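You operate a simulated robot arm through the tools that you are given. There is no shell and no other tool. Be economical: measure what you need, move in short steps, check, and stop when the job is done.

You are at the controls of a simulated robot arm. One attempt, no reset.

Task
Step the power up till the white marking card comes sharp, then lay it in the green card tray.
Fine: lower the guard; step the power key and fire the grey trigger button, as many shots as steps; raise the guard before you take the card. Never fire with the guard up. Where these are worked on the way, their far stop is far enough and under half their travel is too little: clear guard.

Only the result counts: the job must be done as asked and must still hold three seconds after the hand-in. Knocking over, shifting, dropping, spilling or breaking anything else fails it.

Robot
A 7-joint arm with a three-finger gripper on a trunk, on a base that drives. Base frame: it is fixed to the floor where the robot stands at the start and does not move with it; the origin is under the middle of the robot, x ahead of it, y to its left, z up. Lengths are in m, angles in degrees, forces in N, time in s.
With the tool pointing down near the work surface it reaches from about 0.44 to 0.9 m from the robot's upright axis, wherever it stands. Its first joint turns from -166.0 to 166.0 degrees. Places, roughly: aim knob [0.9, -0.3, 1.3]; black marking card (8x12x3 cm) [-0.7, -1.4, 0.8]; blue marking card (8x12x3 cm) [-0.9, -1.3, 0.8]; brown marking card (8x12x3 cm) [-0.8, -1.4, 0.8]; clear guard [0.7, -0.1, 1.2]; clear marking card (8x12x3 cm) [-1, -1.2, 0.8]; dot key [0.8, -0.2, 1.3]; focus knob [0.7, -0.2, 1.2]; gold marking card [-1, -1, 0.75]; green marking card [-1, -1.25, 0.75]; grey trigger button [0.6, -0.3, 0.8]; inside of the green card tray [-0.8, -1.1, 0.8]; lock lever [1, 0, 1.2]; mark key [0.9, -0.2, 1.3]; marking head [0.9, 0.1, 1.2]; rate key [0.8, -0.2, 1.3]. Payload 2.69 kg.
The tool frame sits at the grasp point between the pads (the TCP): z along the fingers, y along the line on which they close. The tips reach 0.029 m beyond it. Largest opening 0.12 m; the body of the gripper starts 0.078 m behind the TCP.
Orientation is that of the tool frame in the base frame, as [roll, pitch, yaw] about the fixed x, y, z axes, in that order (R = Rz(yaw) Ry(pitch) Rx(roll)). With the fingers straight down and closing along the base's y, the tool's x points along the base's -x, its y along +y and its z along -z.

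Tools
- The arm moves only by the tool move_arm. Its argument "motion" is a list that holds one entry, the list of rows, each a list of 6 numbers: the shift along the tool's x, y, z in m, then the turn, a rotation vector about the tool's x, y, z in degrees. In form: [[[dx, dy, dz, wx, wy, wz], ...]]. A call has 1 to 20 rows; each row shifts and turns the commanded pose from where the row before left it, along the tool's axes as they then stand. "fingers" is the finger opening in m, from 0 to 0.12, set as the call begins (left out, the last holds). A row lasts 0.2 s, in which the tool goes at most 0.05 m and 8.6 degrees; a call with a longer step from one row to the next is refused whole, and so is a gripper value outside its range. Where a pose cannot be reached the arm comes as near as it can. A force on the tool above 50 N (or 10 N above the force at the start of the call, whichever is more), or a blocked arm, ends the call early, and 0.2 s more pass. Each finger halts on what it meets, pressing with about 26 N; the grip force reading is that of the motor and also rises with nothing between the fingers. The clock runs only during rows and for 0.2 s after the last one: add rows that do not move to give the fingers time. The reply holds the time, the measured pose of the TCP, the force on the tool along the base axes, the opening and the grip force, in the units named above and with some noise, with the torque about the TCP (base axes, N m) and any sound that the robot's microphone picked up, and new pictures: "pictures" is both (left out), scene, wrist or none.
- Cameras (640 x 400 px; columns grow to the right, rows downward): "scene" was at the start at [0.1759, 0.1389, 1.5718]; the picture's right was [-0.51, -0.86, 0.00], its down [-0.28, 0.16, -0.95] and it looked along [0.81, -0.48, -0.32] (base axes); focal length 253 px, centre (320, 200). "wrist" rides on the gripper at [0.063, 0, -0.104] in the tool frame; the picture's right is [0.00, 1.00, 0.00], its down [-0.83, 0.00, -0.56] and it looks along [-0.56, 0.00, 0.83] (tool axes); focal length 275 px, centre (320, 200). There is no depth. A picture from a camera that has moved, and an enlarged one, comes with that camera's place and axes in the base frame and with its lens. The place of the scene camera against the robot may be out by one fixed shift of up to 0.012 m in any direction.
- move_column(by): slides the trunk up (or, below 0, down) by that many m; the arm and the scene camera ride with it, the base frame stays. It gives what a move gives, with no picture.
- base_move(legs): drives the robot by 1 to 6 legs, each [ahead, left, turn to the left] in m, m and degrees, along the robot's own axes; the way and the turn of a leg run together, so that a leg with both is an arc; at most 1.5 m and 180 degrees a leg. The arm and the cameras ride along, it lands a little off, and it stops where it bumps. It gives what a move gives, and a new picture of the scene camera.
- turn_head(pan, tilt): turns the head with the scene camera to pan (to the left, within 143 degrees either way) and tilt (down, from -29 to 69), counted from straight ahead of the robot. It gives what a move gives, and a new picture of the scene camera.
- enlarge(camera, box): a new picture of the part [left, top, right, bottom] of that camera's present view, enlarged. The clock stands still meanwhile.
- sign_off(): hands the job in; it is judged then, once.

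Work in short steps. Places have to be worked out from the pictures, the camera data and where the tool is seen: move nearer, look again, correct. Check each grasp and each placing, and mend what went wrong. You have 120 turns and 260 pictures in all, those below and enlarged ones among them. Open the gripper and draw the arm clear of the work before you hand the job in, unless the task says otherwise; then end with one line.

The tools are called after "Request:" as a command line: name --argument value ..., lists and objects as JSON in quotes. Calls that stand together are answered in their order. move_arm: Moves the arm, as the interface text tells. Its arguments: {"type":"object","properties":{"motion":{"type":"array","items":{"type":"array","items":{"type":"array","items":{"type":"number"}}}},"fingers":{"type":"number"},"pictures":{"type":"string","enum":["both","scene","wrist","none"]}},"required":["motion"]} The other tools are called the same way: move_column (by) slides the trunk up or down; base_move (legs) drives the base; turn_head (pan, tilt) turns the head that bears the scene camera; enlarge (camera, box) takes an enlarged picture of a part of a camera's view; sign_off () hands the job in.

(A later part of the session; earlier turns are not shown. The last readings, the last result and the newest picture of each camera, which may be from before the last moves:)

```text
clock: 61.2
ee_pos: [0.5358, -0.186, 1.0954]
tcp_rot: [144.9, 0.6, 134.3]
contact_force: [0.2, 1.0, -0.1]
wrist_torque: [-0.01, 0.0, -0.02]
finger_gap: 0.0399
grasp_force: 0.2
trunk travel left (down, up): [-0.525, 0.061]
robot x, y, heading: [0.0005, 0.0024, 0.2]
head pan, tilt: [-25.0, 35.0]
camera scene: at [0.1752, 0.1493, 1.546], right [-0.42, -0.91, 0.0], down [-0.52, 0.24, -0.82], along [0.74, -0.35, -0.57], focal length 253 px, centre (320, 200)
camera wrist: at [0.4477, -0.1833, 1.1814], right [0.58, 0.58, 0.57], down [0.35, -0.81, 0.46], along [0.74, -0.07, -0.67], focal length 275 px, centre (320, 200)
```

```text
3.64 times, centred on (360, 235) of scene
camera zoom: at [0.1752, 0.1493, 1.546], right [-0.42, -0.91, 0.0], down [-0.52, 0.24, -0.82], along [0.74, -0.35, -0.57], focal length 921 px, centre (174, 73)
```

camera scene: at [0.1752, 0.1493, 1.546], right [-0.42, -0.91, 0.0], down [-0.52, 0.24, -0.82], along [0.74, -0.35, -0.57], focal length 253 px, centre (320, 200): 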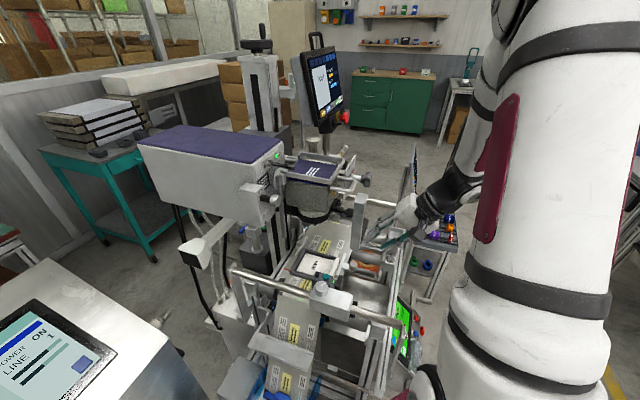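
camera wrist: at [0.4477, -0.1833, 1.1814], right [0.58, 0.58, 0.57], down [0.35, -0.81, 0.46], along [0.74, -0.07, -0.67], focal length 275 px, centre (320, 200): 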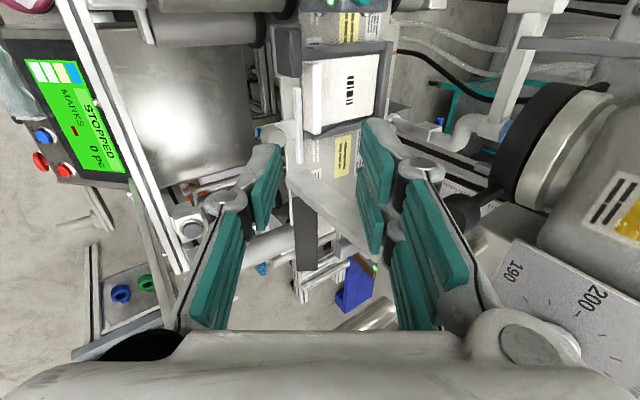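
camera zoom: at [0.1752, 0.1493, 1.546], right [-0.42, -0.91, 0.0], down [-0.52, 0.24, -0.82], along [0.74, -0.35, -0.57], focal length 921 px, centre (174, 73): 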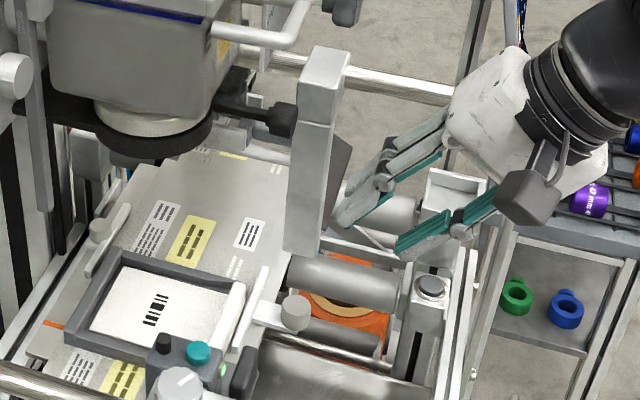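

Rib top centre triangulated at radial 0.362, L -0.528, z 0.923; the silver fence outside it tops out ~0.903. Reduce lean to 25° and go to 5 cm above the rib.

Request:
move_arm --motion '[[[0, 0, 0, 5, 0, 0], [0, 0, 0, 5, 0, 0], [-0.006, 0.014, 0.03, 0, 0, 0], [-0.0056, 0.014, 0.03, 0, 0, 0], [0, 0, 0.036, 0, 0, 0], [0, 0, 0.036, 0, 0, 0]]]' --fingers 0.038

Request:
enlarge --camera "wrist" --box '[220, 40, 420, 200]'

Request:
enlarge --camera "scene" --box '[290, 180, 430, 290]'

```text
clock: 62.6
ee_pos: [0.6017, -0.1376, 0.987]
tcp_rot: [155.0, 0.4, 134.2]
contact_force: [0.3, -0.1, 0.8]
wrist_torque: [0.0, -0.03, -0.01]
finger_gap: 0.038
grasp_force: 0.0
trunk travel left (down, up): [-0.525, 0.061]
robot x, y, heading: [-0.004, 0.0026, -0.1]
head pan, tilt: [-25.0, 35.0]
camera scene: at [0.1751, 0.1493, 1.546], right [-0.42, -0.91, 0.0], down [-0.52, 0.24, -0.82], along [0.74, -0.35, -0.57], focal length 253 px, centre (320, 200)
camera wrist: at [0.5253, -0.1236, 1.0803], right [0.64, 0.64, 0.42], down [0.41, -0.75, 0.51], along [0.65, -0.16, -0.75], focal length 275 px, centre (320, 200)
```

scene: 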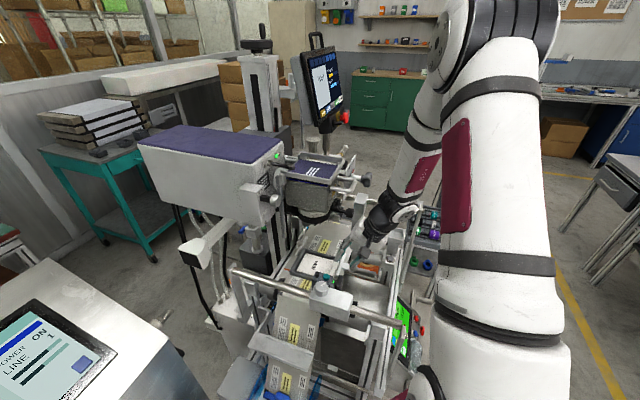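
wrist: 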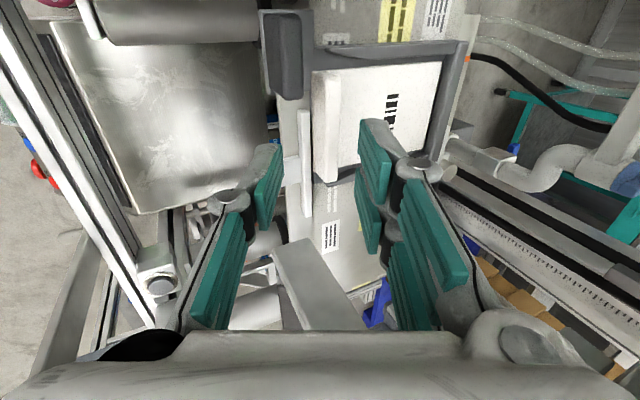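

```text
2.50 times, centred on (320, 120) of wrist
camera zoom: at [0.5253, -0.1236, 1.0803], right [0.64, 0.64, 0.42], down [0.41, -0.75, 0.51], along [0.65, -0.16, -0.75], focal length 688 px, centre (320, 400)
```

zoom: 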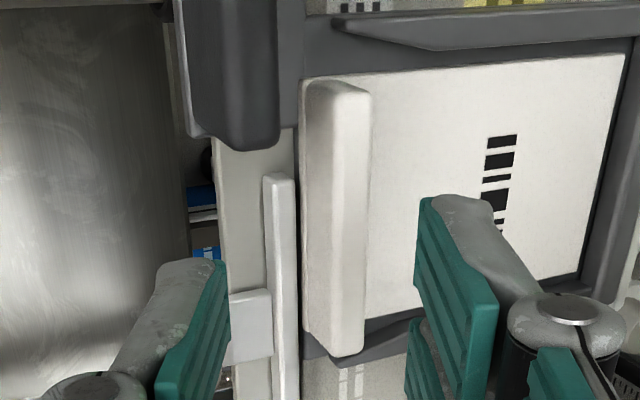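

```text
3.64 times, centred on (360, 235) of scene
camera zoom: at [0.1751, 0.1493, 1.546], right [-0.42, -0.91, 0.0], down [-0.52, 0.24, -0.82], along [0.74, -0.35, -0.57], focal length 921 px, centre (174, 73)
```

zoom: 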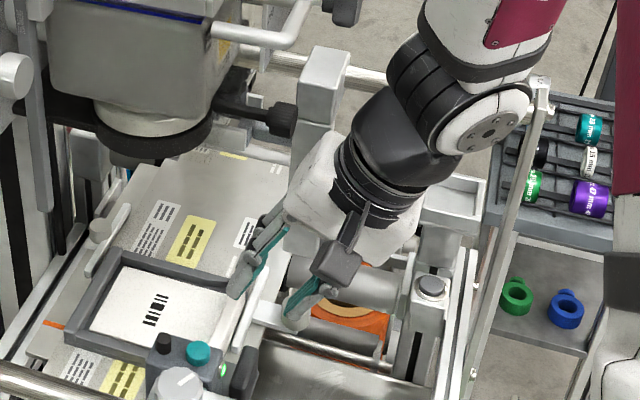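

Excellent alignment over the rib. Advance 4.2 cm and check.

Request:
move_arm --motion '[[[0, 0.0026, 0.021, 0, 0, 0], [0, 0, 0.021, 0, 0, 0]]]' --pictures "none"

Request:
enlarge --camera "wrist" --box '[220, 40, 420, 200]'

Request:
enlarge --camera "scene" --box '[310, 220, 390, 290]'

```text
clock: 63.2
ee_pos: [0.616, -0.1241, 0.9484]
tcp_rot: [154.9, 0.6, 134.2]
contact_force: [0.6, 0.4, 0.4]
wrist_torque: [-0.01, 0.01, -0.01]
finger_gap: 0.0384
grasp_force: 0.2
trunk travel left (down, up): [-0.525, 0.061]
robot x, y, heading: [0.0018, -0.0013, -0.3]
head pan, tilt: [-25.0, 35.0]
```

```text
2.50 times, centred on (320, 120) of wrist
camera zoom: at [0.5397, -0.1106, 1.0428], right [0.64, 0.64, 0.42], down [0.41, -0.75, 0.51], along [0.65, -0.16, -0.75], focal length 688 px, centre (320, 400)
```

zoom: 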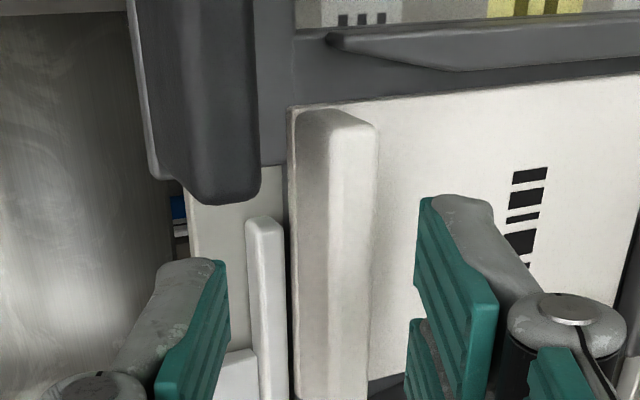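

```text
5.71 times, centred on (350, 255) of scene
camera zoom: at [0.1753, 0.1493, 1.546], right [-0.42, -0.91, 0.0], down [-0.52, 0.24, -0.82], along [0.74, -0.35, -0.57], focal length 1448 px, centre (149, -114)
```

zoom: 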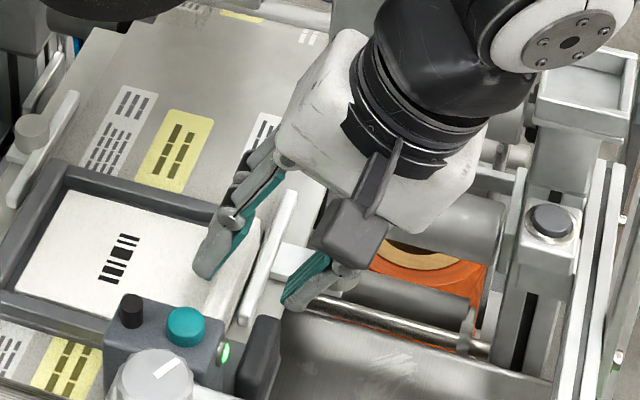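

Shift 4 mm so the rib is centred, narrow the opening to 26 mm, and go 8 mm further in.

Request:
move_arm --motion '[[[0, 0.004, 0, 0, 0, 0], [0, 0, 0.004, 0, 0, 0], [0, 0, 0.004, 0, 0, 0]]]' --fingers 0.026 --pictures "none"

Request:
enlarge --camera "wrist" --box '[220, 40, 420, 200]'

Request:
enlarge --camera "scene" --box '[320, 230, 370, 280]'

```text
clock: 64.0
ee_pos: [0.6222, -0.1206, 0.9436]
tcp_rot: [155.0, 0.4, 134.2]
contact_force: [-0.4, 0.3, 0.0]
wrist_torque: [0.01, -0.01, 0.01]
finger_gap: 0.0261
grasp_force: 0.0
trunk travel left (down, up): [-0.525, 0.061]
robot x, y, heading: [0.0014, 0.0002, 0.1]
head pan, tilt: [-25.0, 35.0]
```

```text
2.50 times, centred on (320, 120) of wrist
camera zoom: at [0.5455, -0.1063, 1.0382], right [0.64, 0.64, 0.42], down [0.41, -0.75, 0.51], along [0.65, -0.16, -0.75], focal length 688 px, centre (320, 400)
```

zoom: 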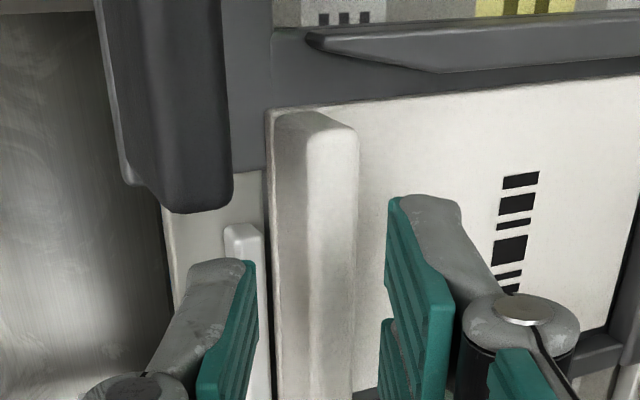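

```text
8.00 times, centred on (345, 255) of scene
camera zoom: at [0.1754, 0.1492, 1.5459], right [-0.42, -0.91, 0.0], down [-0.52, 0.24, -0.82], along [0.74, -0.35, -0.57], focal length 2027 px, centre (120, -240)
```

zoom: 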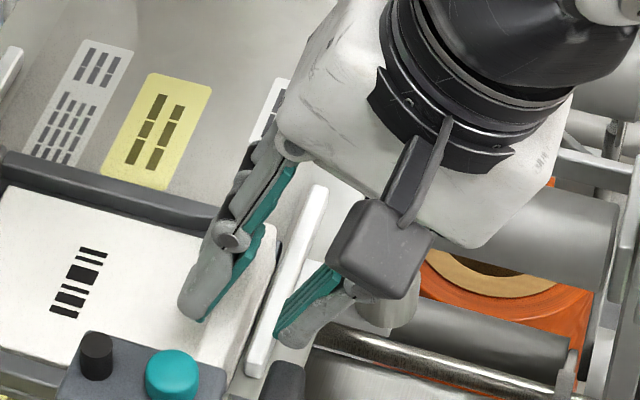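

Rib centred between pads. Go 5 mm deeper and close.

Request:
move_arm --motion '[[[0, 0, 0.003, 0, 0, 0], [0, 0, 0.003, 0, 0, 0]]]' --pictures "none"

Request:
move_arm --motion '[[[0, 0, 0, 0, 0, 0], [0, 0, 0, 0, 0, 0]]]' --fingers 0.0 --pictures "none"

Request:
enlarge --camera "wrist" --box '[220, 40, 420, 200]'

Request:
enlarge --camera "scene" --box '[290, 220, 370, 290]'

```text
clock: 64.6
ee_pos: [0.6242, -0.1193, 0.9388]
tcp_rot: [155.0, 0.5, 134.3]
contact_force: [0.7, -0.1, 0.7]
wrist_torque: [-0.02, -0.01, 0.02]
finger_gap: 0.0262
grasp_force: 0.0
trunk travel left (down, up): [-0.525, 0.061]
robot x, y, heading: [0.0026, 0.0024, -0.1]
head pan, tilt: [-25.0, 35.0]
```

```text
clock: 65.2
ee_pos: [0.6224, -0.1185, 0.9385]
tcp_rot: [154.9, 0.6, 134.2]
contact_force: [0.5, 0.6, 0.2]
wrist_torque: [0.06, 0.04, 0.01]
finger_gap: 0.0
grasp_force: 26.1
trunk travel left (down, up): [-0.525, 0.061]
robot x, y, heading: [-0.0034, 0.0002, -0.3]
head pan, tilt: [-25.0, 35.0]
```

```text
2.50 times, centred on (320, 120) of wrist
camera zoom: at [0.547, -0.105, 1.0331], right [0.64, 0.64, 0.42], down [0.41, -0.75, 0.51], along [0.65, -0.16, -0.75], focal length 688 px, centre (320, 400)
```

zoom: 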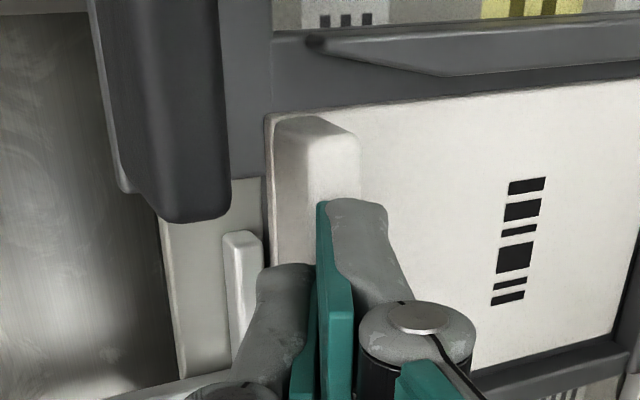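

```text
5.71 times, centred on (330, 255) of scene
camera zoom: at [0.1755, 0.1491, 1.5459], right [-0.42, -0.91, 0.0], down [-0.52, 0.24, -0.82], along [0.74, -0.35, -0.57], focal length 1448 px, centre (263, -114)
```

zoom: 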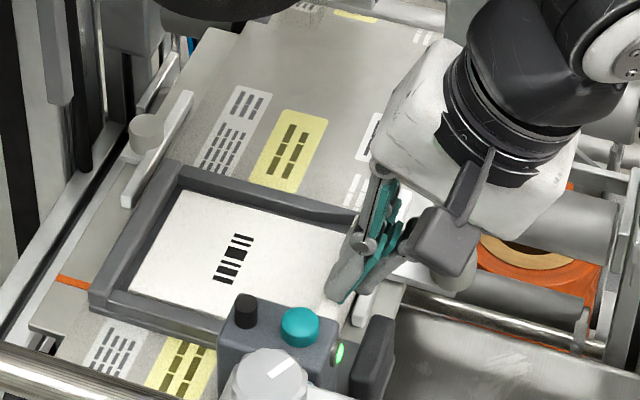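

Closed empty: the rib top is lower than I judged. Reopen and descend ~1 cm more watching force.

Request:
move_arm --motion '[[[0, 0, 0, 0, 0, 0], [0, 0, 0.004, 0, 0, 0], [0, 0, 0.004, 0, 0, 0], [0, 0, 0.003, 0, 0, 0]]]' --fingers 0.028 --pictures "none"

Request:
enlarge --camera "wrist" --box '[220, 40, 420, 200]'

Request:
enlarge --camera "scene" --box '[310, 230, 370, 280]'

```text
clock: 66.2
ee_pos: [0.627, -0.1152, 0.9296]
tcp_rot: [154.9, 0.4, 134.3]
contact_force: [-0.7, -0.8, -0.5]
wrist_torque: [0.0, 0.01, -0.02]
finger_gap: 0.0282
grasp_force: 0.1
trunk travel left (down, up): [-0.525, 0.061]
robot x, y, heading: [0.0024, 0.0013, -0.2]
head pan, tilt: [-25.0, 35.0]
```

```text
2.50 times, centred on (320, 120) of wrist
camera zoom: at [0.5508, -0.1011, 1.0236], right [0.64, 0.64, 0.42], down [0.41, -0.75, 0.51], along [0.65, -0.15, -0.75], focal length 688 px, centre (320, 400)
```

zoom: 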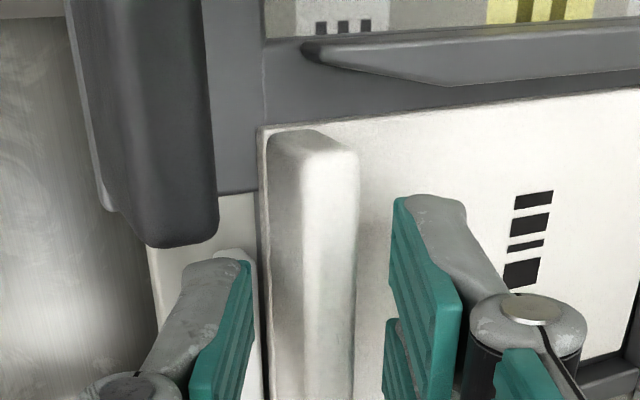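

```text
8.00 times, centred on (340, 255) of scene
camera zoom: at [0.1754, 0.1492, 1.5459], right [-0.42, -0.91, 0.0], down [-0.52, 0.24, -0.82], along [0.74, -0.35, -0.57], focal length 2027 px, centre (160, -240)
```

zoom: 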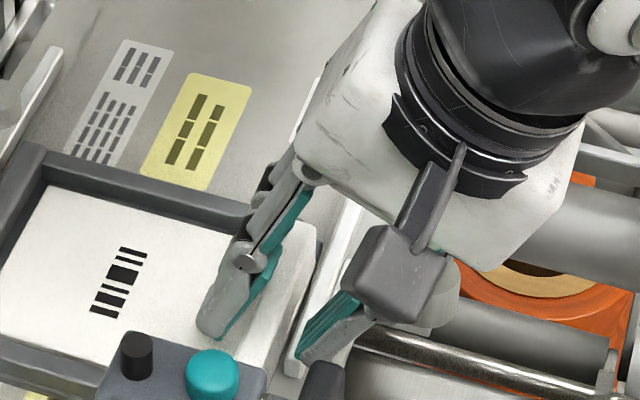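

No contact yet and still centred; continue down 1 cm.

Request:
move_arm --motion '[[[0, 0, 0.003, 0, 0, 0], [0, 0, 0.003, 0, 0, 0], [0, 0, 0.003, 0, 0, 0]]]' --pictures "none"

Request:
enlarge --camera "wrist" --box '[220, 40, 420, 200]'

Request:
enlarge --camera "scene" --box '[310, 230, 370, 280]'

```text
clock: 67.0
ee_pos: [0.6309, -0.1122, 0.9215]
tcp_rot: [154.9, 0.5, 134.4]
contact_force: [-1.6, -0.7, 4.7]
wrist_torque: [-0.07, 0.07, -0.01]
finger_gap: 0.0278
grasp_force: 0.0
trunk travel left (down, up): [-0.525, 0.061]
robot x, y, heading: [-0.0012, 0.0023, -0.2]
head pan, tilt: [-25.0, 35.0]
```

```text
2.50 times, centred on (320, 120) of wrist
camera zoom: at [0.5537, -0.0985, 1.0156], right [0.64, 0.64, 0.42], down [0.41, -0.75, 0.51], along [0.65, -0.16, -0.75], focal length 688 px, centre (320, 400)
```

zoom: 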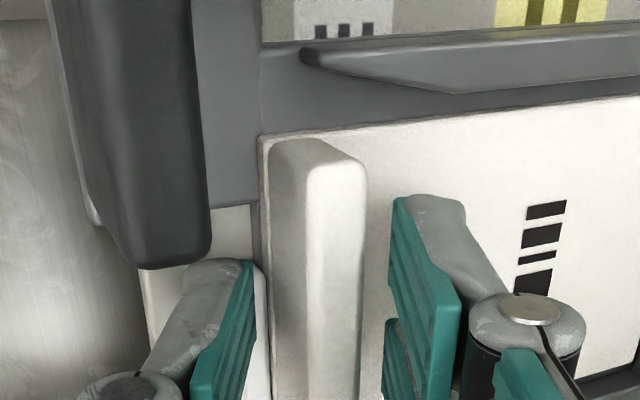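

```text
8.00 times, centred on (340, 255) of scene
camera zoom: at [0.1752, 0.1491, 1.546], right [-0.42, -0.91, 0.0], down [-0.52, 0.24, -0.82], along [0.74, -0.35, -0.57], focal length 2027 px, centre (160, -240)
```

zoom: 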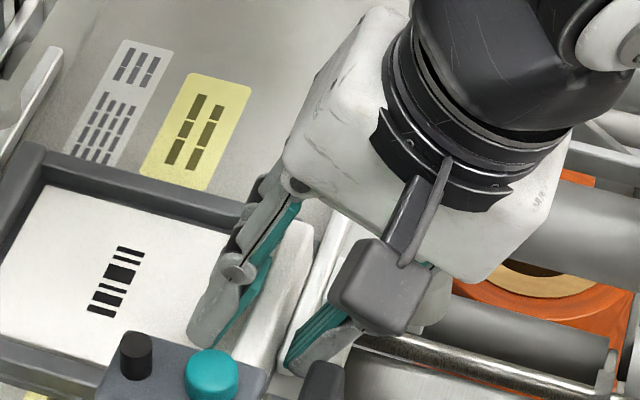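

Light contact (fence top) and the rib is now between the pads. Close.

Request:
move_arm --motion '[[[0, 0, -0.001, 0, 0, 0], [0, 0, 0, 0, 0, 0], [0, 0, 0, 0, 0, 0]]]' --fingers 0.0 --pictures "none"

Request:
enlarge --camera "wrist" --box '[220, 40, 420, 200]'

Request:
enlarge --camera "scene" --box '[290, 220, 370, 290]'

```text
clock: 67.8
ee_pos: [0.6304, -0.1124, 0.9224]
tcp_rot: [154.9, 0.4, 134.2]
contact_force: [0.7, -0.3, -0.9]
wrist_torque: [-0.06, 0.06, -0.02]
finger_gap: 0.0112
grasp_force: 26.2
trunk travel left (down, up): [-0.525, 0.061]
robot x, y, heading: [0.0004, -0.0001, 0.0]
head pan, tilt: [-25.0, 35.0]
```

```text
2.50 times, centred on (320, 120) of wrist
camera zoom: at [0.5532, -0.0988, 1.0161], right [0.64, 0.64, 0.42], down [0.41, -0.75, 0.51], along [0.65, -0.16, -0.75], focal length 688 px, centre (320, 400)
```

zoom: 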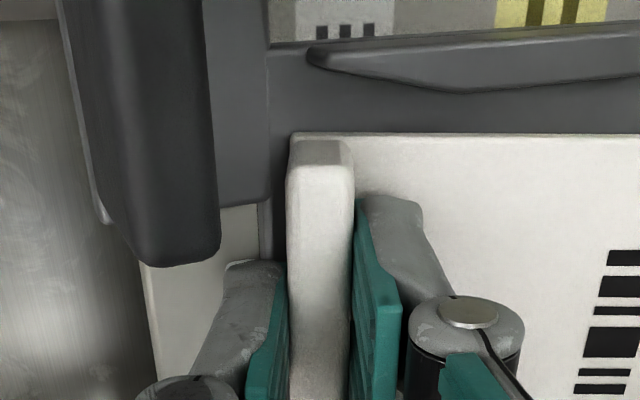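

```text
5.71 times, centred on (330, 255) of scene
camera zoom: at [0.1755, 0.1491, 1.5459], right [-0.42, -0.91, 0.0], down [-0.52, 0.24, -0.82], along [0.74, -0.35, -0.57], focal length 1448 px, centre (263, -114)
```

zoom: 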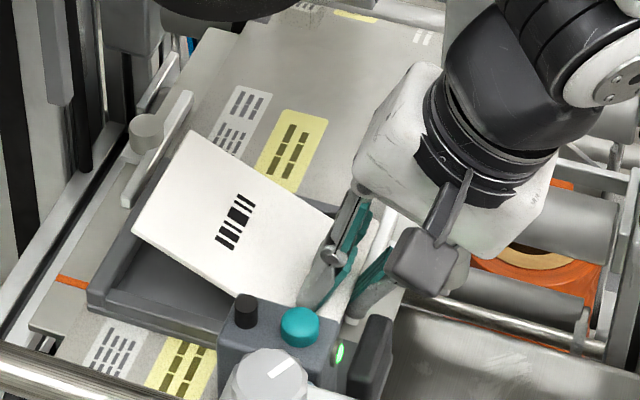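

Card pinched by the rib (gap 11 mm) and swung to align with the pads. Lift 6 cm straight up, then move outward 17 cm from under the head.

Request:
move_arm --motion '[[[0, 0.0063, -0.0136, 0, 0, 0], [0, 0.0095, -0.0204, 0, 0, 0], [0, 0.0095, -0.0204, 0, 0, 0], [0, -0.0227, -0.0106, 0, 0, 0], [0, -0.0308, -0.0144, 0, 0, 0], [0, -0.0308, -0.0144, 0, 0, 0], [0, -0.0308, -0.0144, 0, 0, 0], [0, -0.0308, -0.0144, 0, 0, 0]]]'

Request:
enlarge --camera "scene" --box '[290, 160, 450, 280]'

```text
clock: 69.6
ee_pos: [0.5141, -0.2201, 0.9818]
tcp_rot: [154.7, 0.6, 134.6]
contact_force: [-9.7, 40.8, 2.1]
wrist_torque: [-5.51, -1.33, -0.05]
finger_gap: 0.0117
grasp_force: 25.9
trunk travel left (down, up): [-0.525, 0.061]
robot x, y, heading: [0.0021, 0.0002, -0.2]
head pan, tilt: [-25.0, 35.0]
camera scene: at [0.1753, 0.1517, 1.5456], right [-0.42, -0.91, 0.0], down [-0.52, 0.24, -0.82], along [0.74, -0.35, -0.57], focal length 253 px, centre (320, 200)
camera wrist: at [0.4373, -0.2075, 1.076], right [0.64, 0.64, 0.43], down [0.42, -0.75, 0.51], along [0.65, -0.15, -0.75], focal length 275 px, centre (320, 200)
```

scene: 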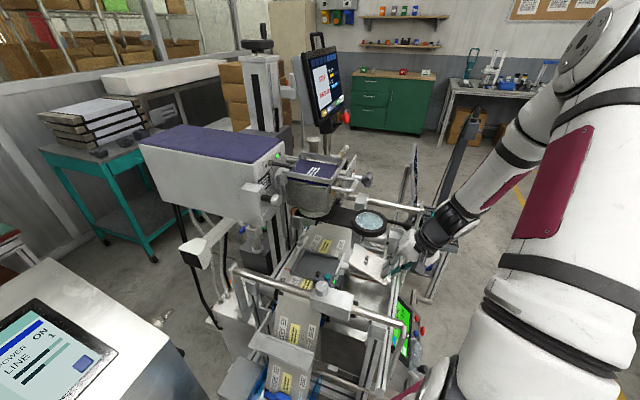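
wrist: 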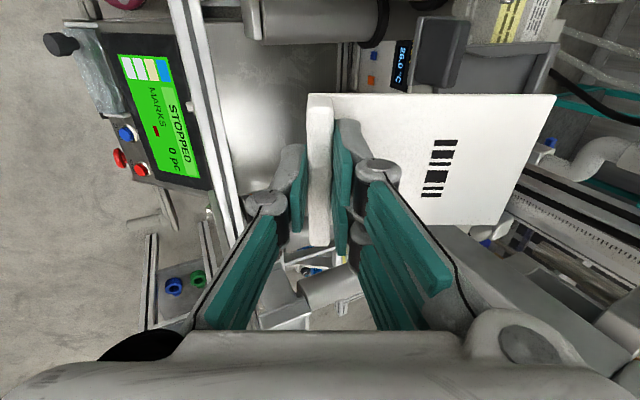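

```text
3.33 times, centred on (370, 220) of scene
camera zoom: at [0.1753, 0.1517, 1.5456], right [-0.42, -0.91, 0.0], down [-0.52, 0.24, -0.82], along [0.74, -0.35, -0.57], focal length 844 px, centre (153, 133)
```

zoom: 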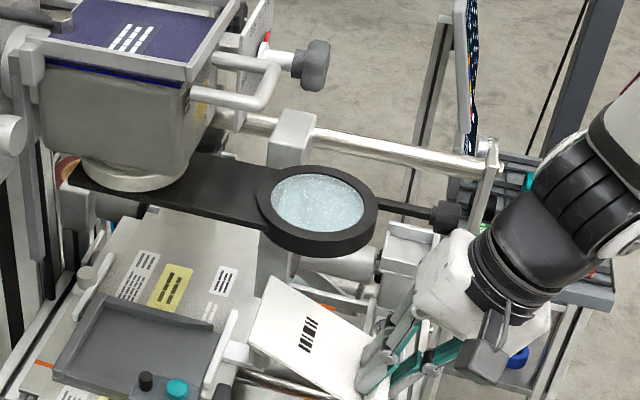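

The hand snagged the black knob and drew a glass slide out from under the head. I must push it back; first look closely at the contact and the screen.

Request:
enlarge --camera "scene" --box '[370, 190, 430, 240]'

Request:
enlarge --camera "scene" --box '[290, 30, 370, 130]'

```text
8.00 times, centred on (400, 215) of scene
camera zoom: at [0.1753, 0.1517, 1.5456], right [-0.42, -0.91, 0.0], down [-0.52, 0.24, -0.82], along [0.74, -0.35, -0.57], focal length 2027 px, centre (-320, 80)
```

zoom: 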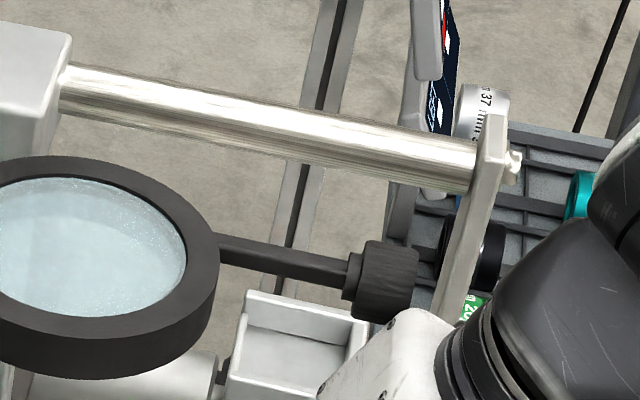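

```text
4.00 times, centred on (330, 80) of scene
camera zoom: at [0.1753, 0.1517, 1.5456], right [-0.42, -0.91, 0.0], down [-0.52, 0.24, -0.82], along [0.74, -0.35, -0.57], focal length 1013 px, centre (280, 680)
```

zoom: 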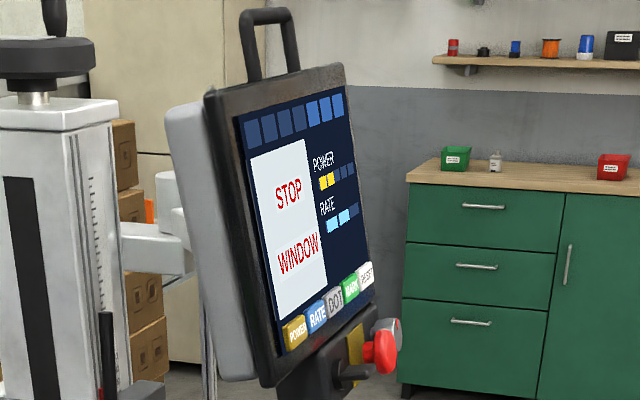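

Screen: "STOP WINDOW". Unhook first: move 1.5 cm back inward, then 5 cm sideways (+L) away from the knob.

Request:
move_arm --motion '[[[0, 0.0136, 0.0063, 0, 0, 0], [0.02, 0, 0, 0, 0, 0], [0.02, 0, 0, 0, 0, 0], [0.012, 0, 0, 0, 0, 0]]]'

Request:
enlarge --camera "scene" --box '[290, 160, 450, 280]'

```text
clock: 70.6
ee_pos: [0.4879, -0.178, 0.9808]
tcp_rot: [155.1, 0.4, 134.2]
contact_force: [1.1, 0.6, -0.3]
wrist_torque: [-0.01, 0.05, 0.0]
finger_gap: 0.0114
grasp_force: 25.7
trunk travel left (down, up): [-0.525, 0.061]
robot x, y, heading: [-0.0014, 0.0003, 0.1]
head pan, tilt: [-25.0, 35.0]
camera scene: at [0.1756, 0.149, 1.5459], right [-0.42, -0.91, 0.0], down [-0.52, 0.24, -0.82], along [0.74, -0.35, -0.57], focal length 253 px, centre (320, 200)
camera wrist: at [0.4122, -0.1639, 1.0753], right [0.64, 0.64, 0.42], down [0.41, -0.75, 0.51], along [0.65, -0.16, -0.75], focal length 275 px, centre (320, 200)
```

scene: 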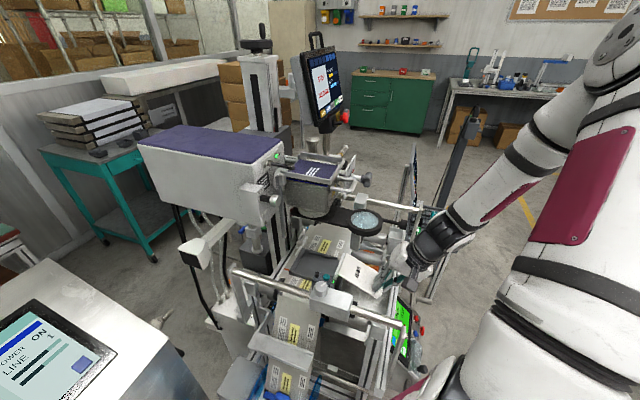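
wrist: 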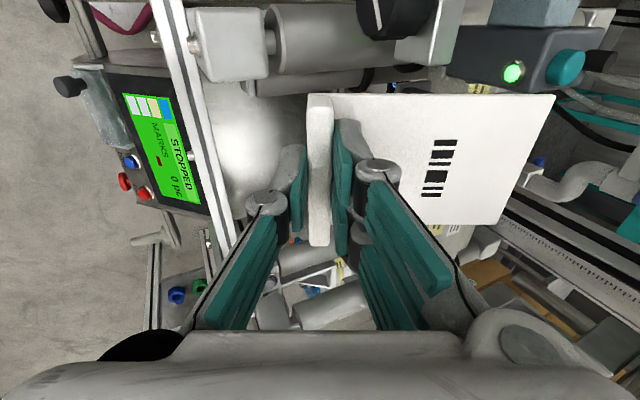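

```text
3.33 times, centred on (370, 220) of scene
camera zoom: at [0.1756, 0.149, 1.5459], right [-0.42, -0.91, 0.0], down [-0.52, 0.24, -0.82], along [0.74, -0.35, -0.57], focal length 844 px, centre (153, 133)
```

zoom: 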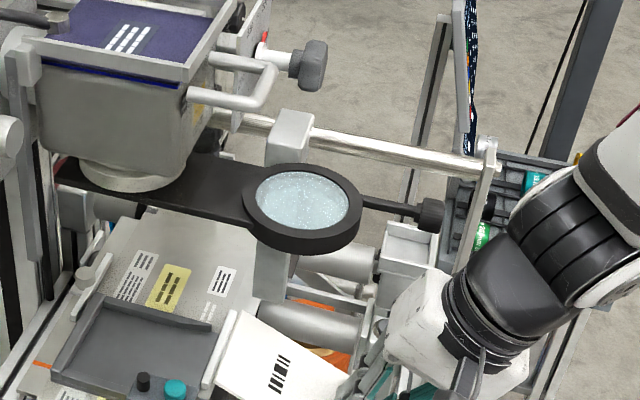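

Free now. Move outward 7 cm (away from the knob), then straight up 30 cm clear of the machine.

Request:
move_arm --motion '[[[0, -0.0317, -0.0148, 0, 0, 0], [0, -0.0317, -0.0148, 0, 0, 0], [0, 0.0127, -0.0272, 0, 0, 0], [0, 0.0169, -0.0362, 0, 0, 0], [0, 0.0169, -0.0362, 0, 0, 0], [0, 0.0169, -0.0362, 0, 0, 0], [0, 0.0169, -0.0362, 0, 0, 0], [0, 0.0169, -0.0362, 0, 0, 0], [0, 0.0169, -0.0362, 0, 0, 0], [0, 0.0169, -0.0362, 0, 0, 0]]]'

Request:
enlarge --camera "scene" --box '[270, 140, 450, 280]'

```text
clock: 72.8
ee_pos: [0.437, -0.2233, 1.2901]
tcp_rot: [154.9, 0.4, 134.3]
contact_force: [0.0, -0.6, 0.2]
wrist_torque: [0.04, 0.04, 0.06]
finger_gap: 0.0002
grasp_force: 25.9
trunk travel left (down, up): [-0.525, 0.061]
robot x, y, heading: [-0.0041, -0.0012, -0.2]
head pan, tilt: [-25.0, 35.0]
camera scene: at [0.1756, 0.149, 1.546], right [-0.42, -0.91, 0.0], down [-0.52, 0.24, -0.82], along [0.74, -0.35, -0.57], focal length 253 px, centre (320, 200)
camera wrist: at [0.3599, -0.21, 1.3847], right [0.64, 0.64, 0.42], down [0.41, -0.76, 0.51], along [0.65, -0.15, -0.75], focal length 275 px, centre (320, 200)
```

scene: 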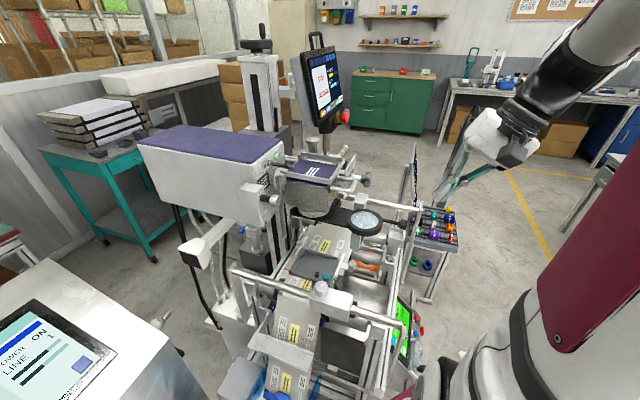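
wrist: 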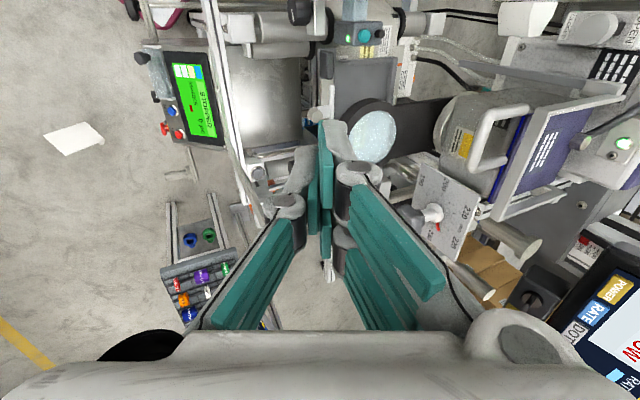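

```text
2.86 times, centred on (360, 210) of scene
camera zoom: at [0.1756, 0.149, 1.546], right [-0.42, -0.91, 0.0], down [-0.52, 0.24, -0.82], along [0.74, -0.35, -0.57], focal length 724 px, centre (206, 171)
```

zoom: 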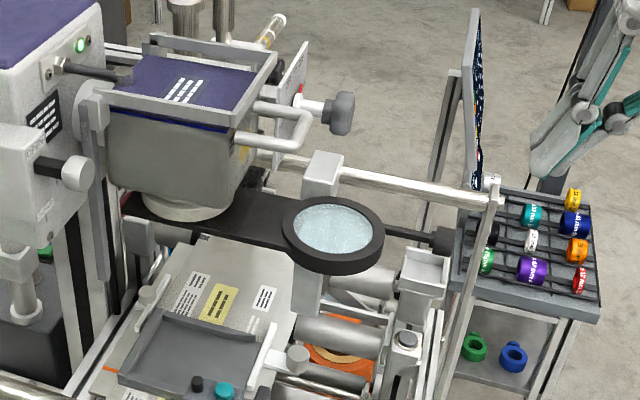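

The card slipped and fell to the floor at about (0.34,-0.82). First I'll restore the window: go to a standoff facing the black knob with closed fingers at 45°.

Request:
move_arm --motion '[[[0, 0, 0, -6.67, 0, 0], [0, 0, 0, -6.67, 0, 0], [0, 0, 0, -6.67, 0, 0], [-0.0243, -0.0335, 0.0111, 0, 0, 0], [-0.0243, -0.0335, 0.0111, 0, 0, 0], [-0.0243, -0.0335, 0.0111, 0, 0, 0], [-0.0243, -0.0335, 0.0111, 0, 0, 0]]]' --fingers 0.0

Request:
enlarge --camera "wrist" --box '[240, 40, 480, 200]'

Request:
enlarge --camera "scene" --box '[340, 160, 480, 260]'

```text
clock: 74.4
ee_pos: [0.4569, -0.3391, 1.165]
tcp_rot: [134.9, 0.5, 134.2]
contact_force: [-0.6, 0.7, 0.1]
wrist_torque: [-0.07, 0.02, -0.08]
finger_gap: 0.0001
grasp_force: 26.3
trunk travel left (down, up): [-0.525, 0.061]
robot x, y, heading: [0.0001, 0.0031, 0.1]
head pan, tilt: [-25.0, 35.0]
camera scene: at [0.1752, 0.1498, 1.5459], right [-0.42, -0.91, 0.0], down [-0.52, 0.24, -0.82], along [0.74, -0.35, -0.57], focal length 253 px, centre (320, 200)
camera wrist: at [0.3586, -0.3459, 1.2383], right [0.5, 0.5, 0.71], down [0.3, -0.87, 0.4], along [0.81, 0.01, -0.58], focal length 275 px, centre (320, 200)
```

scene: 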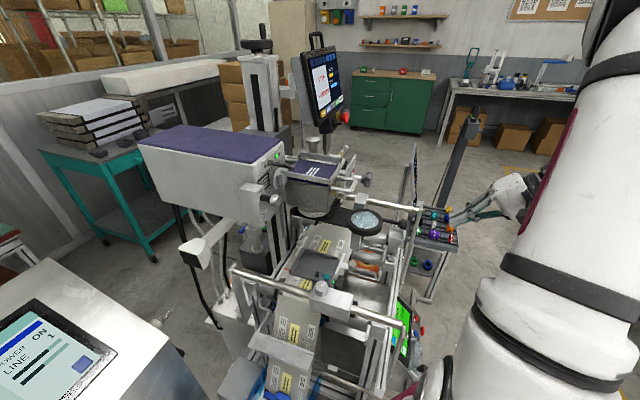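
wrist: 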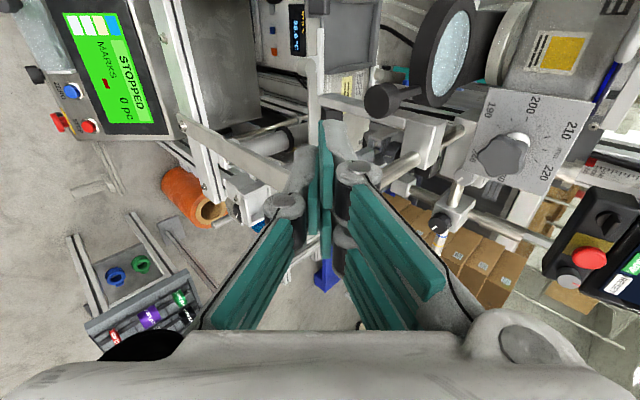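

```text
2.50 times, centred on (360, 120) of wrist
camera zoom: at [0.3586, -0.3459, 1.2383], right [0.5, 0.5, 0.71], down [0.3, -0.87, 0.4], along [0.81, 0.01, -0.58], focal length 688 px, centre (220, 400)
```

zoom: 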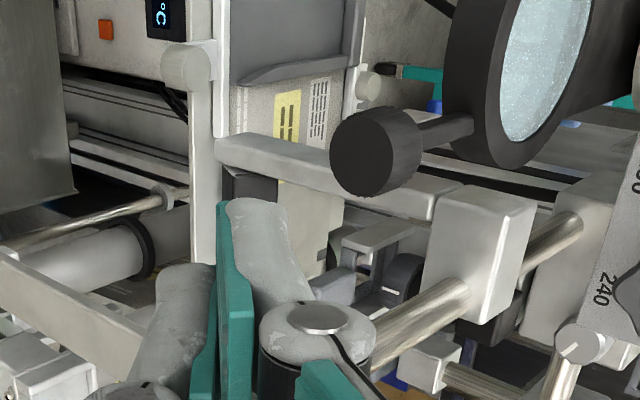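

```text
4.00 times, centred on (410, 210) of scene
camera zoom: at [0.1752, 0.1498, 1.5459], right [-0.42, -0.91, 0.0], down [-0.52, 0.24, -0.82], along [0.74, -0.35, -0.57], focal length 1013 px, centre (-40, 160)
```

zoom: 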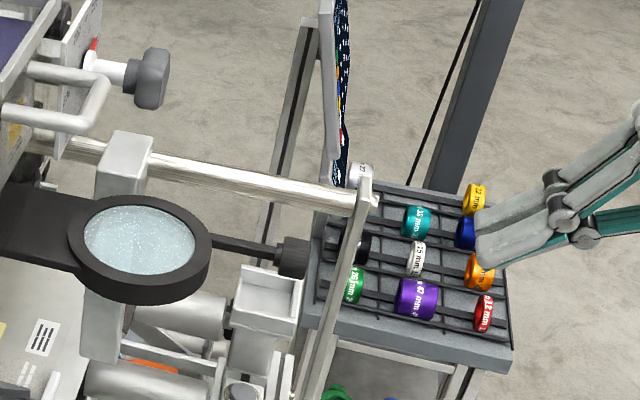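

Knob end face at radial 0.193, L -0.555, z 1.119; home should be ~0.336. Align and advance to just before contact.

Request:
move_arm --motion '[[[0.008, -0.023, 0.023, 0, 0, 0], [0, 0.0265, 0.0265, 0, 0, 0], [0, 0.0265, 0.0265, 0, 0, 0]]]'

Request:
enlarge --camera "wrist" --box '[240, 60, 440, 200]'

Request:
enlarge --camera "scene" --box '[340, 160, 480, 260]'

```text
clock: 75.2
ee_pos: [0.5068, -0.2819, 1.1345]
tcp_rot: [135.0, 0.4, 134.2]
contact_force: [-0.8, -1.2, 0.8]
wrist_torque: [0.0, -0.01, 0.04]
finger_gap: 0.0
grasp_force: 26.0
trunk travel left (down, up): [-0.525, 0.061]
robot x, y, heading: [0.0015, 0.0053, 0.2]
head pan, tilt: [-25.0, 35.0]
camera scene: at [0.1753, 0.1487, 1.546], right [-0.42, -0.91, 0.0], down [-0.52, 0.24, -0.82], along [0.74, -0.35, -0.57], focal length 253 px, centre (320, 200)
camera wrist: at [0.4093, -0.2888, 1.2075], right [0.5, 0.5, 0.71], down [0.3, -0.87, 0.4], along [0.81, 0.01, -0.58], focal length 275 px, centre (320, 200)
```

scene: 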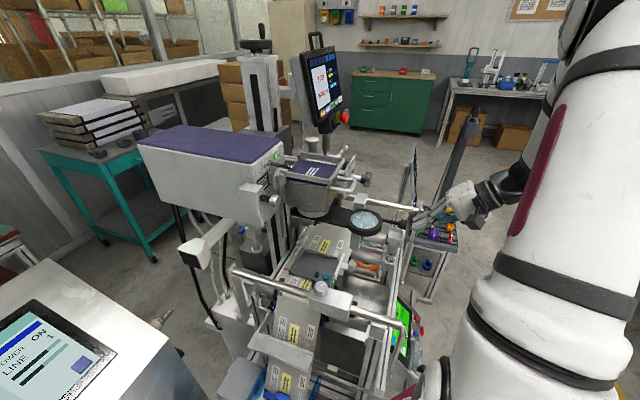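
wrist: 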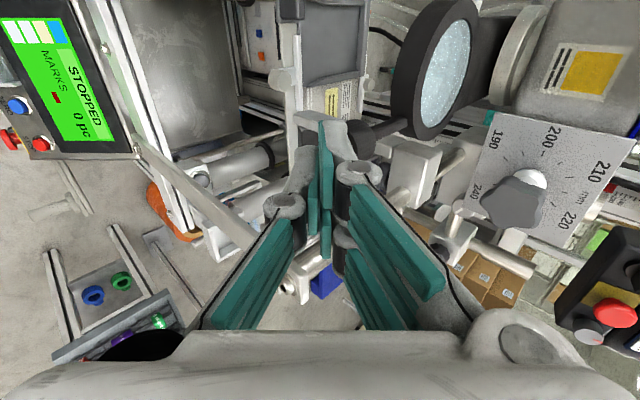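

```text
2.86 times, centred on (340, 130) of wrist
camera zoom: at [0.4093, -0.2888, 1.2075], right [0.5, 0.5, 0.71], down [0.3, -0.87, 0.4], along [0.81, 0.01, -0.58], focal length 786 px, centre (263, 400)
```

zoom: 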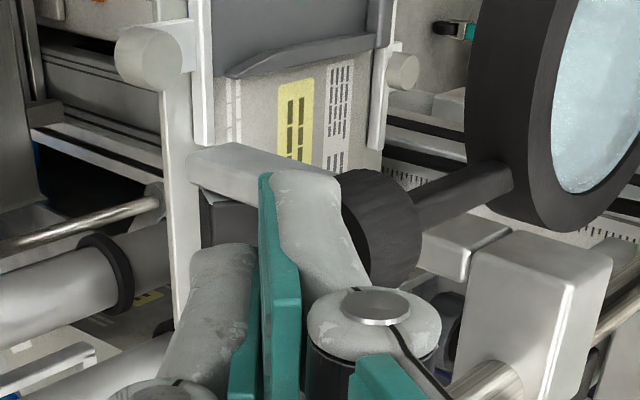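

```text
4.00 times, centred on (410, 210) of scene
camera zoom: at [0.1753, 0.1487, 1.546], right [-0.42, -0.91, 0.0], down [-0.52, 0.24, -0.82], along [0.74, -0.35, -0.57], focal length 1013 px, centre (-40, 160)
```

zoom: 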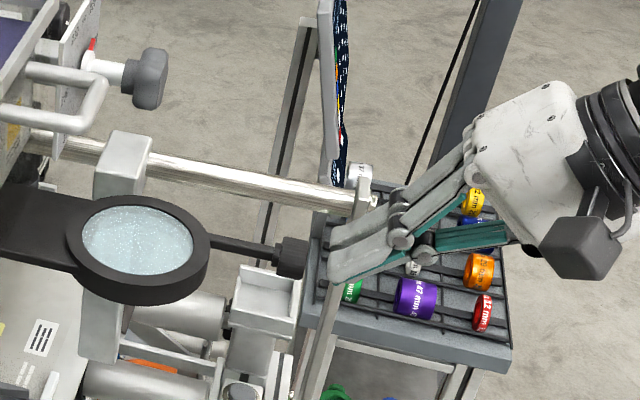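

Tip is facing the knob squarely. Push inward 9 cm and check.

Request:
move_arm --motion '[[[0, 0.006, 0.006, 0, 0, 0], [0, 0.008, 0.008, 0, 0, 0], [0, 0.01, 0.01, 0, 0, 0], [0, 0.01, 0.01, 0, 0, 0], [0, 0.01, 0.01, 0, 0, 0], [0, 0.01, 0.01, 0, 0, 0], [0, 0.01, 0.01, 0, 0, 0]]]' --pictures "wrist"

Request:
enlarge --camera "scene" --box '[320, 150, 460, 250]'

```text
clock: 76.8
ee_pos: [0.5723, -0.2164, 1.1329]
tcp_rot: [135.0, 0.5, 134.2]
contact_force: [-0.8, -0.8, 1.1]
wrist_torque: [0.01, 0.01, 0.03]
finger_gap: 0.0001
grasp_force: 26.6
trunk travel left (down, up): [-0.525, 0.061]
robot x, y, heading: [-0.0017, -0.0042, -0.0]
head pan, tilt: [-25.0, 35.0]
camera wrist: at [0.4746, -0.2243, 1.207], right [0.5, 0.5, 0.71], down [0.3, -0.87, 0.4], along [0.81, 0.01, -0.58], focal length 275 px, centre (320, 200)
```

wrist: 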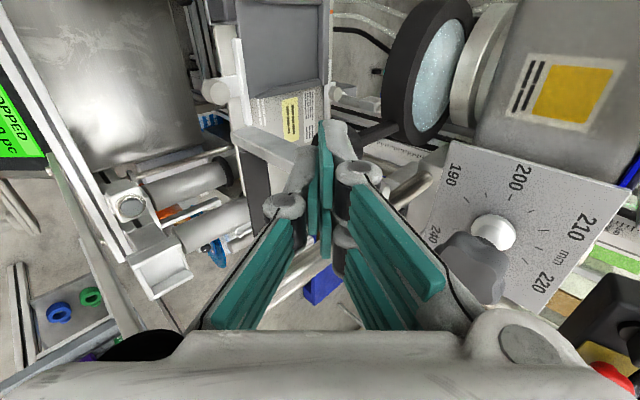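

```text
4.00 times, centred on (390, 200) of scene
camera zoom: at [0.1754, 0.149, 1.5459], right [-0.42, -0.91, 0.0], down [-0.52, 0.24, -0.82], along [0.74, -0.35, -0.57], focal length 1013 px, centre (40, 200)
```

zoom: 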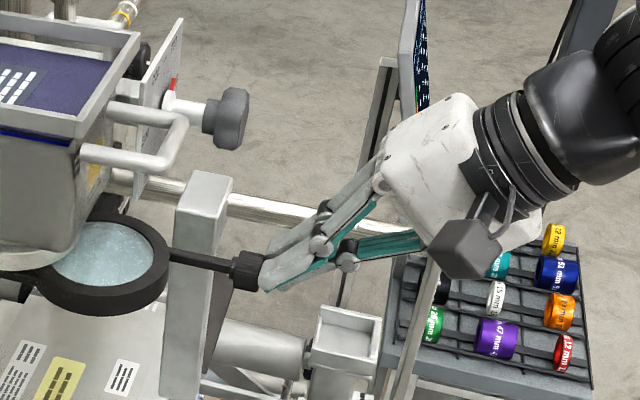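

Window is going back in. Continue to its stop (~6 cm), in small steps.

Request:
move_arm --motion '[[[0, 0.0085, 0.0085, 0, 0, 0], [0, 0.0085, 0.0085, 0, 0, 0], [0, 0.0085, 0.0085, 0, 0, 0], [0, 0.006, 0.006, 0, 0, 0], [0, 0.004, 0.004, 0, 0, 0]]]' --pictures "wrist"

Request:
enlarge --camera "scene" --box '[270, 150, 410, 250]'

Request:
enlarge --camera "scene" --box '[290, 30, 370, 130]'

```text
clock: 78.0
ee_pos: [0.6084, -0.1824, 1.1337]
tcp_rot: [134.9, 0.5, 134.3]
contact_force: [-1.2, -0.8, -0.7]
wrist_torque: [-0.01, 0.02, 0.02]
finger_gap: 0.0
grasp_force: 26.4
trunk travel left (down, up): [-0.525, 0.061]
robot x, y, heading: [0.0033, -0.0025, 0.1]
head pan, tilt: [-25.0, 35.0]
camera wrist: at [0.511, -0.1896, 1.2072], right [0.5, 0.5, 0.71], down [0.3, -0.87, 0.4], along [0.81, 0.01, -0.58], focal length 275 px, centre (320, 200)
```

wrist: 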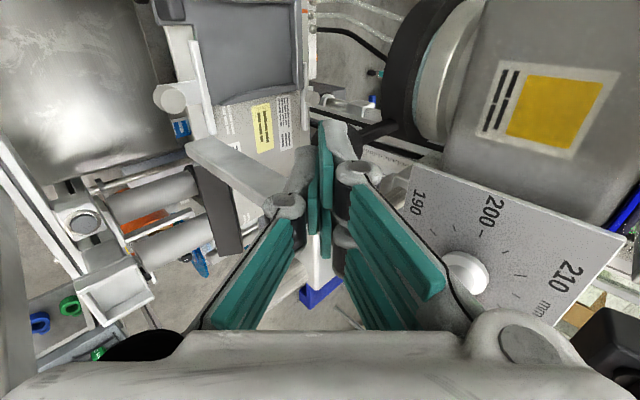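

```text
4.00 times, centred on (340, 200) of scene
camera zoom: at [0.1754, 0.149, 1.546], right [-0.42, -0.91, 0.0], down [-0.52, 0.24, -0.82], along [0.74, -0.35, -0.57], focal length 1013 px, centre (240, 200)
```

zoom: 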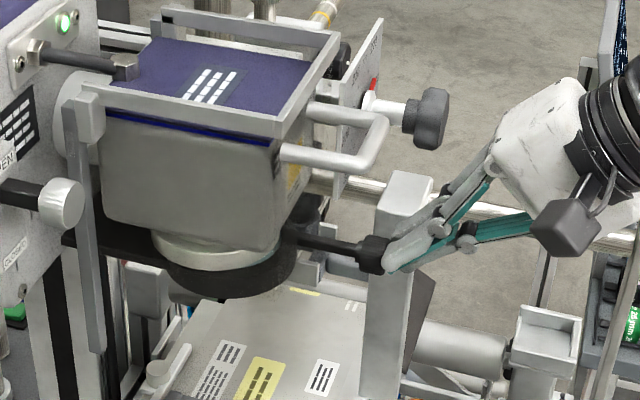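

```text
4.00 times, centred on (330, 80) of scene
camera zoom: at [0.1754, 0.149, 1.546], right [-0.42, -0.91, 0.0], down [-0.52, 0.24, -0.82], along [0.74, -0.35, -0.57], focal length 1013 px, centre (280, 680)
```

zoom: 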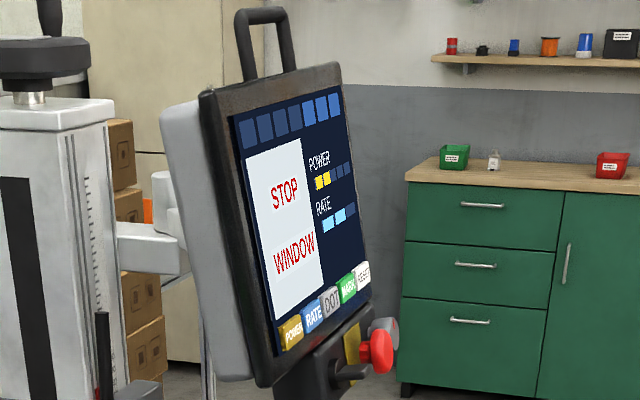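

About 1.3 cm remains by image comparison. Push in 4 mm steps.

Request:
move_arm --motion '[[[0, 0.003, 0.003, 0, 0, 0], [0, 0.003, 0.003, 0, 0, 0], [0, 0.003, 0.003, 0, 0, 0]]]' --pictures "none"

Request:
enlarge --camera "scene" --box '[270, 150, 390, 230]'

Request:
enlarge --camera "scene" --box '[290, 30, 370, 130]'

```text
clock: 78.8
ee_pos: [0.6172, -0.1749, 1.1348]
tcp_rot: [135.0, 0.4, 134.1]
contact_force: [-7.9, -5.4, 0.3]
wrist_torque: [-0.06, 0.06, 0.09]
finger_gap: 0.0
grasp_force: 25.8
trunk travel left (down, up): [-0.525, 0.061]
robot x, y, heading: [0.0003, 0.0001, 0.0]
head pan, tilt: [-25.0, 35.0]
```

```text
5.00 times, centred on (330, 190) of scene
camera zoom: at [0.1749, 0.1488, 1.5461], right [-0.42, -0.91, 0.0], down [-0.52, 0.24, -0.82], along [0.74, -0.35, -0.57], focal length 1267 px, centre (270, 250)
```

zoom: 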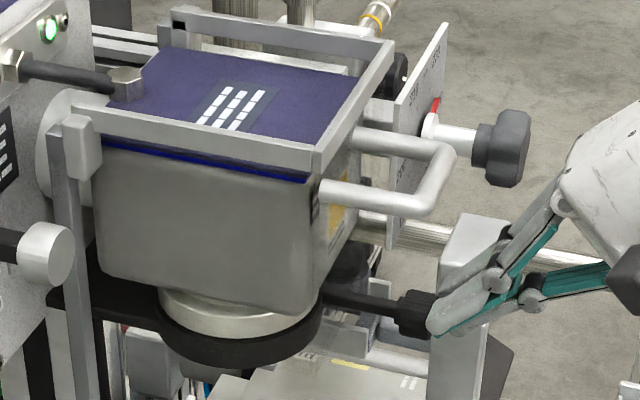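

```text
4.00 times, centred on (330, 80) of scene
camera zoom: at [0.1749, 0.1488, 1.5461], right [-0.42, -0.91, 0.0], down [-0.52, 0.24, -0.82], along [0.74, -0.35, -0.57], focal length 1013 px, centre (280, 680)
```

zoom: 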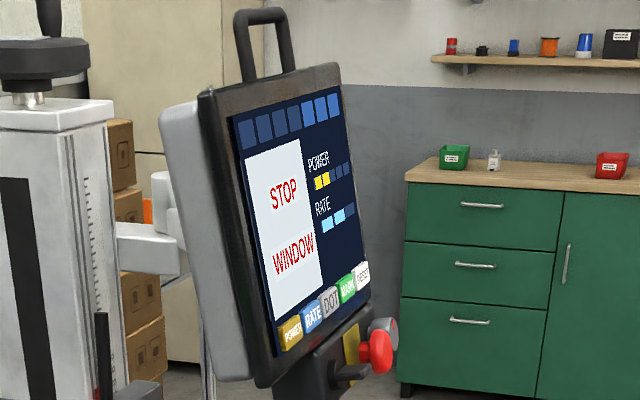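

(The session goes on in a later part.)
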